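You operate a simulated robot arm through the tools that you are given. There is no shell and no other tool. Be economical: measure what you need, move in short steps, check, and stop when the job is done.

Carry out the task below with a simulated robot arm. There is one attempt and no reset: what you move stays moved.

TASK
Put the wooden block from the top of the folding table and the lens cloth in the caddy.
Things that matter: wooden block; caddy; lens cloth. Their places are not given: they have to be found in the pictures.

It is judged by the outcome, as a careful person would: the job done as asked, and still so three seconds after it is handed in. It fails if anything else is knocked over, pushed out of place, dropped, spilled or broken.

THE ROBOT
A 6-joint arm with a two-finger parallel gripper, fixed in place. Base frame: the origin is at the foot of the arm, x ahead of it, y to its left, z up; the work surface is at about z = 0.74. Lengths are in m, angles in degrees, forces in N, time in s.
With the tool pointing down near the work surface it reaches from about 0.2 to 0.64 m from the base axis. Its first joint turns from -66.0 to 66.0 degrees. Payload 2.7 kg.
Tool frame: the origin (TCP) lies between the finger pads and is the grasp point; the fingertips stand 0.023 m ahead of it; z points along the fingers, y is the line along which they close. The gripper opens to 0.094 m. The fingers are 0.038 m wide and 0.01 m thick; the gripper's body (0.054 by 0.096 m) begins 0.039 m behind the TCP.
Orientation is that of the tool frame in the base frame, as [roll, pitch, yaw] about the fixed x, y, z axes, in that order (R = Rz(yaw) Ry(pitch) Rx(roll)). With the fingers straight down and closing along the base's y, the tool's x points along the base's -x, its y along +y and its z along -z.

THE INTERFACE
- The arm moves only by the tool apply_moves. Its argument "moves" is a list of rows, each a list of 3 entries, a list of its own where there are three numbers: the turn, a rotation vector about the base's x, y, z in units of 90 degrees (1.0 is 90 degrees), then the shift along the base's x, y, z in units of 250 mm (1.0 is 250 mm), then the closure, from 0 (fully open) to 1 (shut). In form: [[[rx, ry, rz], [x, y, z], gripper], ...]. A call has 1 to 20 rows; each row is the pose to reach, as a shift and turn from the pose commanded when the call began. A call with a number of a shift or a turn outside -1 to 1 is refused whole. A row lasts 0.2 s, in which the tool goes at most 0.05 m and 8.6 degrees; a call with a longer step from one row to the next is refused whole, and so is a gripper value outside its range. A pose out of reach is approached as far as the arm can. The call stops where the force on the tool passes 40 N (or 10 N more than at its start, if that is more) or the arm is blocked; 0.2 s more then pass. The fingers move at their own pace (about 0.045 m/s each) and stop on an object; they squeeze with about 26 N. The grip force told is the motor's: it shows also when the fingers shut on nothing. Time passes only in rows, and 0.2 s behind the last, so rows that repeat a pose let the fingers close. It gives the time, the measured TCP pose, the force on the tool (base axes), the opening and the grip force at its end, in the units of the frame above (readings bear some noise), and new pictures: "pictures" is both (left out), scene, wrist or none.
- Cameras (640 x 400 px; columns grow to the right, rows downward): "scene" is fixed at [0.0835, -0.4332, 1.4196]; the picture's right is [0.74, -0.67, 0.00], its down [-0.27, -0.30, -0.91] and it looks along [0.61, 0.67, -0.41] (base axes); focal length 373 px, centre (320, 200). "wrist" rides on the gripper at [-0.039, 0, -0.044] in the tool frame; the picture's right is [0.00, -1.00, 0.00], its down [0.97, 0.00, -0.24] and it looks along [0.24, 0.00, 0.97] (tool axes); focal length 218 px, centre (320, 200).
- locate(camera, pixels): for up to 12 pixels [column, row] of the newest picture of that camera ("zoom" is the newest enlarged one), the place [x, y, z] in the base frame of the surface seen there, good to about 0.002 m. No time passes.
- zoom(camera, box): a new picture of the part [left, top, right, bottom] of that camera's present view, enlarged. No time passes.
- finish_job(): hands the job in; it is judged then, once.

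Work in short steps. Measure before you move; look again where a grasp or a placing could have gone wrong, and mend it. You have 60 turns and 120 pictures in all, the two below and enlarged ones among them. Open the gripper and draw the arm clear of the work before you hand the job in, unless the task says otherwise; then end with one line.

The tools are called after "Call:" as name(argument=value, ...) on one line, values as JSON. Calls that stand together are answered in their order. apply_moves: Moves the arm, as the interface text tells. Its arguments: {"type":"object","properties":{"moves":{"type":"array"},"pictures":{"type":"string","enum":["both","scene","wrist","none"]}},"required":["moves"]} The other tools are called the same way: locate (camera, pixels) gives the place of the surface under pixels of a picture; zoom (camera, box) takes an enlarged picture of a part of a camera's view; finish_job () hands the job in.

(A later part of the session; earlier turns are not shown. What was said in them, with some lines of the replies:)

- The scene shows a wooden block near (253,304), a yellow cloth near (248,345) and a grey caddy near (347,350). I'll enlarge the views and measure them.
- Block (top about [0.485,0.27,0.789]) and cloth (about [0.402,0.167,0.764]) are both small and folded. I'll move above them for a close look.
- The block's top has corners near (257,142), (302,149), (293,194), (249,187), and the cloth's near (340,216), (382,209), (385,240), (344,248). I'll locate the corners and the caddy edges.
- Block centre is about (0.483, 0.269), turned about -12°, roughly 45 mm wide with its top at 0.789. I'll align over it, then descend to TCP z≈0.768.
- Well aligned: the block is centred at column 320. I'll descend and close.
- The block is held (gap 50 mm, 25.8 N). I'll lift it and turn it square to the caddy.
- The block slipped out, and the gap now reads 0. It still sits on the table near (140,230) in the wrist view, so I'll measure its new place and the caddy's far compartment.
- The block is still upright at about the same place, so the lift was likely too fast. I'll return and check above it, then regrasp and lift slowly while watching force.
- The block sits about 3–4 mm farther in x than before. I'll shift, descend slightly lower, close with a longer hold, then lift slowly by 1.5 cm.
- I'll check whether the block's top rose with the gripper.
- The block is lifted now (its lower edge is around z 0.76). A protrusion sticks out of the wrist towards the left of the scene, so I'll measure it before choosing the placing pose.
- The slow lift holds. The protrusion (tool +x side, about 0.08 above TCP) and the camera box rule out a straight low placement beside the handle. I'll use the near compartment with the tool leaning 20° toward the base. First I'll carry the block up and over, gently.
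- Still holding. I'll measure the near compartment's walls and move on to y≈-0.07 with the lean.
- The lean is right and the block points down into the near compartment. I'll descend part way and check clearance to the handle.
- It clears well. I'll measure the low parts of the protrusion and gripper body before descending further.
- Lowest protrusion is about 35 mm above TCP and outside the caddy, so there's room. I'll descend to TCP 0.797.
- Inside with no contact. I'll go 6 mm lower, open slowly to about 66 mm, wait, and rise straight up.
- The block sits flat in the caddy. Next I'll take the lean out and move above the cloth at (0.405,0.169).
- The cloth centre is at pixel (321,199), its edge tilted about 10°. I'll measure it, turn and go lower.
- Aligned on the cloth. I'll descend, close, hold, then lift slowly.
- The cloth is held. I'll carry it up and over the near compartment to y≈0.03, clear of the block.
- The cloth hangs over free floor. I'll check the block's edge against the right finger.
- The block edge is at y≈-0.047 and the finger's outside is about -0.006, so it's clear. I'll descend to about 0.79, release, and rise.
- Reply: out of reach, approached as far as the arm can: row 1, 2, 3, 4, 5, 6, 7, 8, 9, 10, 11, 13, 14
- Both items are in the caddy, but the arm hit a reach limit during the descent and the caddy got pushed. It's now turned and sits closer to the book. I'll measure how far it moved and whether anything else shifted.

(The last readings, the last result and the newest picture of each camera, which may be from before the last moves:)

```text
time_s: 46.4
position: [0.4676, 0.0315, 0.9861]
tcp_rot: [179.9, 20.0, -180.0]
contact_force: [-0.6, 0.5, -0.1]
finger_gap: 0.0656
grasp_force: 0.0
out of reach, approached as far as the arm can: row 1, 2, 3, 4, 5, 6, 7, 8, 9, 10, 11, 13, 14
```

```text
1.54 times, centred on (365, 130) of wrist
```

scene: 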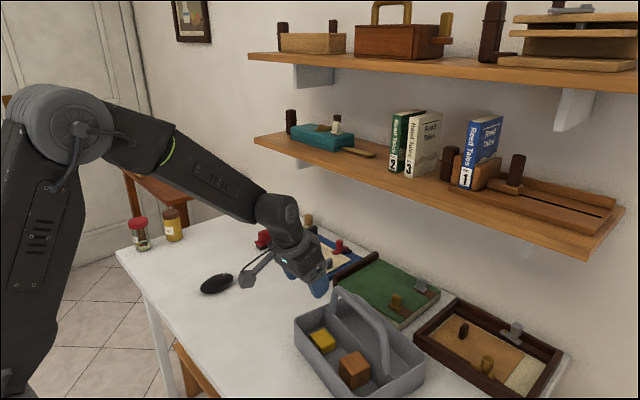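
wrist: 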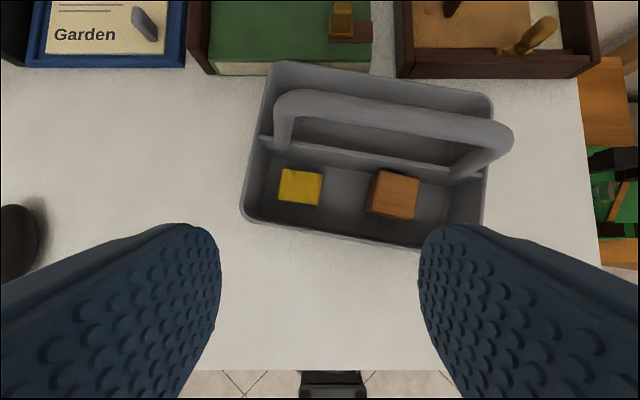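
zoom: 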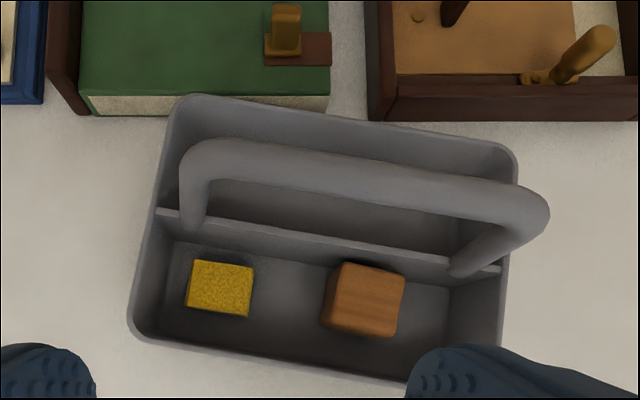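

The book and tray haven't moved, but the caddy slid about 42 mm in +x and turned -9.5° (its divider now runs from (0.582,0.099) to (0.542,-0.142)). I'll put it back by gripping the handle and sliding it gently. First I'll straighten the tool and move over the handle's middle.

Call:
apply_moves(moves=[[[0, 0.07, 0], [0.05, -0.03, 0.04], 0.3], [[0, 0.15, 0], [0.12, -0.07, 0.04], 0.3], [[0, 0.222, 0], [0.2, -0.12, 0.04], 0.3], [[0, 0.222, 0], [0.28, -0.17, 0.04], 0.3], [[0, 0.222, 0], [0.36, -0.205, 0.04], 0.3], [[0, 0.222, 0], [0.382, -0.208, 0.04], 0.3], [[0, 0.222, 0], [0.382, -0.208, 0.04], 0.3]], pictures="none")

Call:
apply_moves(moves=[[[0, 0, 0.08], [0, 0, 0], 0.3], [[0, 0, 0.17], [0, 0, 0], 0.3], [[0, 0, 0.26], [0, 0, 0], 0.3], [[0, 0, 0.35], [0, 0, 0], 0.3], [[0, 0, 0.44], [0, 0, 0], 0.3], [[0, 0, 0.53], [0, 0, 0], 0.3], [[0, 0, 0.62], [0, 0, 0], 0.3], [[0, 0, 0.71], [0, 0, 0], 0.3], [[0, 0, 0.8], [0, 0, 0], 0.3], [[0, 0, 0.894], [0, 0, 0], 0.3], [[0, 0, 0.894], [0, 0, 0], 0.3]])

```text
time_s: 48.0
position: [0.5642, -0.0231, 0.9938]
tcp_rot: [-180.0, 0.0, 180.0]
contact_force: [0.6, 0.4, -0.4]
finger_gap: 0.0662
grasp_force: 0.0
```

```text
time_s: 50.4
position: [0.5634, -0.0218, 0.9946]
tcp_rot: [180.0, -0.1, -99.4]
contact_force: [-0.7, 0.3, -0.3]
finger_gap: 0.066
grasp_force: 0.0
```

scene: 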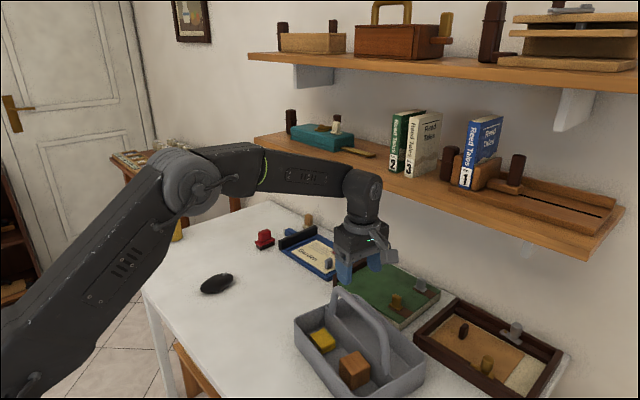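
wrist: 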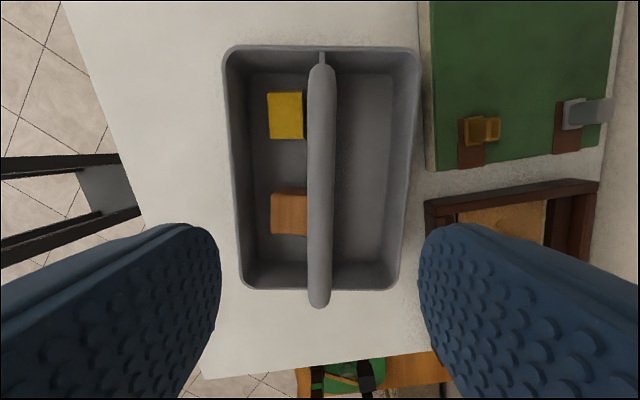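

The handle is centred at column 320 and parallel to the fingers. I'll lower to TCP 0.886 and close on it.

Call:
apply_moves(moves=[[[0, 0, 0], [0, 0, -0.12], 0.3], [[0, 0, 0], [0, 0, -0.24], 0.3], [[0, 0, 0], [0, 0, -0.35], 0.3], [[0, 0, 0], [0, 0, -0.43], 0.3], [[0, 0, 0], [0, 0, -0.43], 0.5], [[0, 0, 0], [0, 0, -0.43], 0.7], [[0, 0, 0], [0, 0, -0.43], 1], [[0, 0, 0], [0, 0, -0.43], 1], [[0, 0, 0], [0, 0, -0.43], 1], [[0, 0, 0], [0, 0, -0.43], 1]])

```text
time_s: 52.6
position: [0.5634, -0.0203, 0.8879]
tcp_rot: [179.9, 0.0, -99.4]
contact_force: [0.4, -0.3, -0.5]
finger_gap: 0.0176
grasp_force: 26.2
```

scene: 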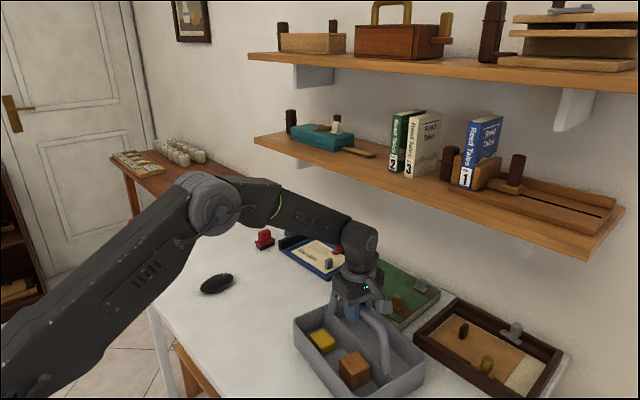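
wrist: 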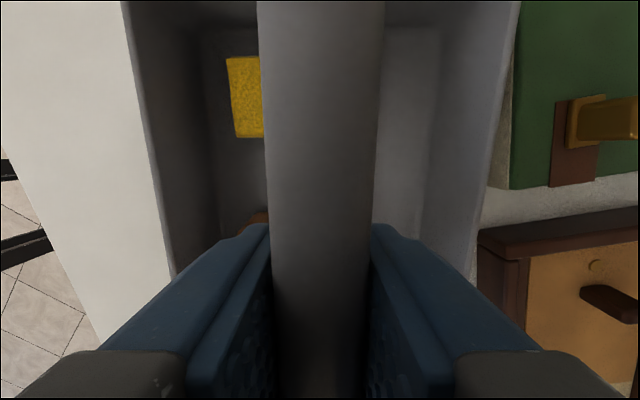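

The handle is gripped (gap 17.6 mm). I'll slide the caddy back slowly by (-42, -8) mm while turning it +9.5°.

Call:
apply_moves(moves=[[[0, 0, 0.004], [-0.008, -0.002, 0], 1], [[0, 0, 0.012], [-0.02, -0.004, 0], 1], [[0, 0, 0.022], [-0.035, -0.007, 0], 1], [[0, 0, 0.032], [-0.05, -0.01, 0], 1], [[0, 0, 0.042], [-0.066, -0.013, 0], 1], [[0, 0, 0.052], [-0.082, -0.016, 0], 1], [[0, 0, 0.062], [-0.098, -0.019, 0], 1], [[0, 0, 0.072], [-0.114, -0.022, 0], 1], [[0, 0, 0.082], [-0.13, -0.025, 0], 1], [[0, 0, 0.092], [-0.146, -0.028, 0], 1], [[0, 0, 0.1], [-0.16, -0.031, 0], 1], [[0, 0, 0.105], [-0.168, -0.032, 0], 1], [[0, 0, 0.105], [-0.168, -0.032, 0], 1]])

```text
time_s: 55.4
position: [0.5199, -0.0309, 0.8864]
tcp_rot: [-180.0, 0.0, -90.0]
contact_force: [2.0, 0.4, 1.6]
finger_gap: 0.0177
grasp_force: 25.9
```

scene: 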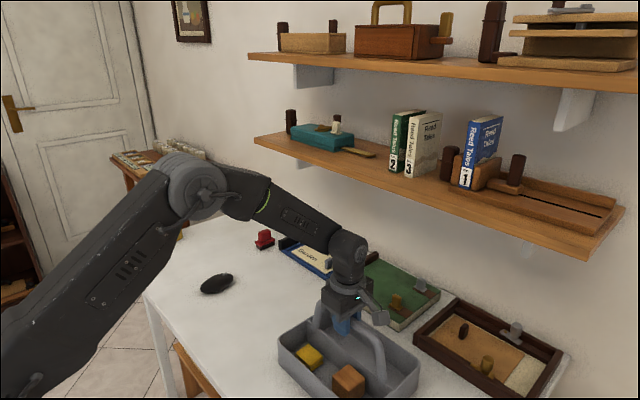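
wrist: 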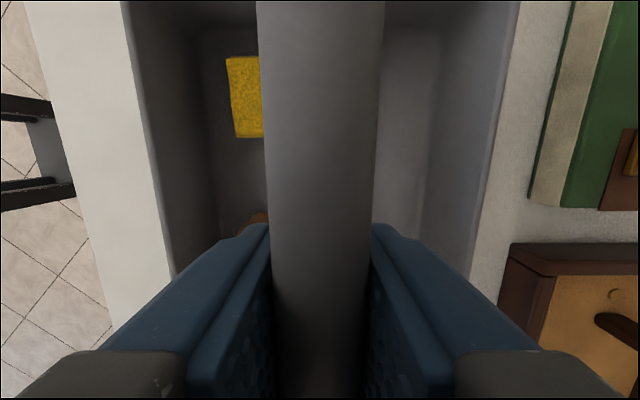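

The caddy is back at its original pixels in the scene. I'll open, then rise straight up clear of the handle.

Call:
apply_moves(moves=[[[0, 0, 0], [0, 0, 0], 0.7], [[0, 0, 0], [0, 0, 0], 0.4], [[0, 0, 0], [0, 0, 0], 0.3], [[0, 0, 0], [0, 0, 0], 0.3], [[0, 0, 0], [0, 0, 0], 0.3], [[0, 0, 0], [0, 0, 0.08], 0.3], [[0, 0, 0], [0, 0, 0.2], 0.3], [[0, 0, 0], [0, 0, 0.36], 0.3], [[0, 0, 0], [0, 0, 0.54], 0.3], [[0, 0, 0], [-0.06, 0, 0.7], 0.2], [[0, 0, 0], [-0.15, 0.1, 0.84], 0.1], [[0, 0, 0], [-0.25, 0.2, 0.95], 0], [[0, 0, 0], [-0.35, 0.3, 1], 0], [[0, 0, 0], [-0.4, 0.35, 1], 0]])

Call:
zoom(camera="scene", box=[180, 220, 480, 400])

```text
time_s: 58.4
position: [0.4226, 0.0592, 1.1372]
tcp_rot: [-180.0, 0.0, -90.1]
contact_force: [0.4, -1.0, 0.1]
finger_gap: 0.094
grasp_force: 0.0
```

scene: 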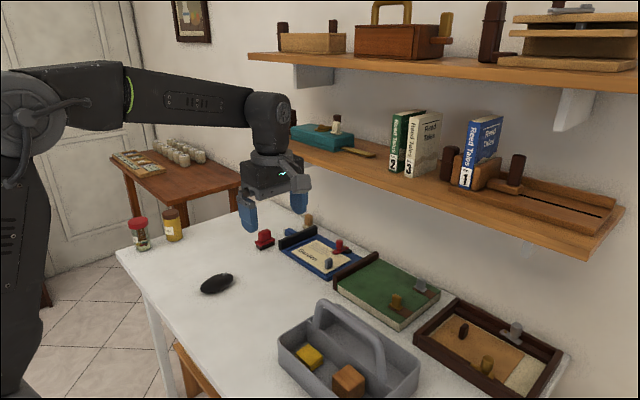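
wrist: 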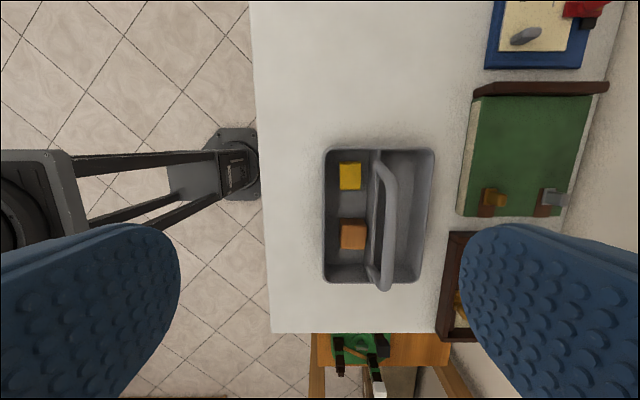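

```text
2.13 times, centred on (330, 310) of scene
```

zoom: 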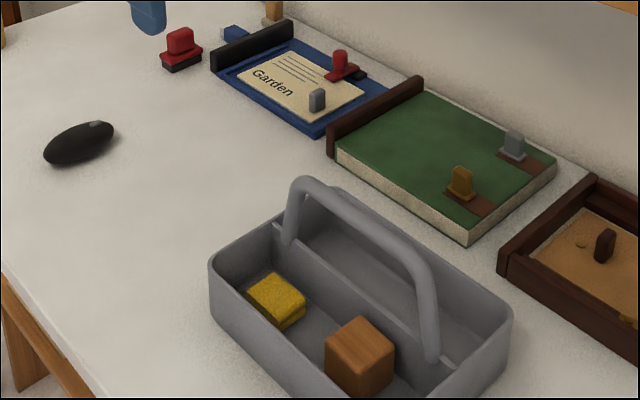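

The caddy is back in place with the block and cloth inside. Nothing else looks moved, and the gripper is open and clear, so I'm handing in.

Call:
finish_job()

```text
The job is handed in.
```

The wooden block and the lens cloth are both in the caddy; the arm bumped the caddy about 4 cm while placing the cloth, so I slid it back to its original spot by the handle.
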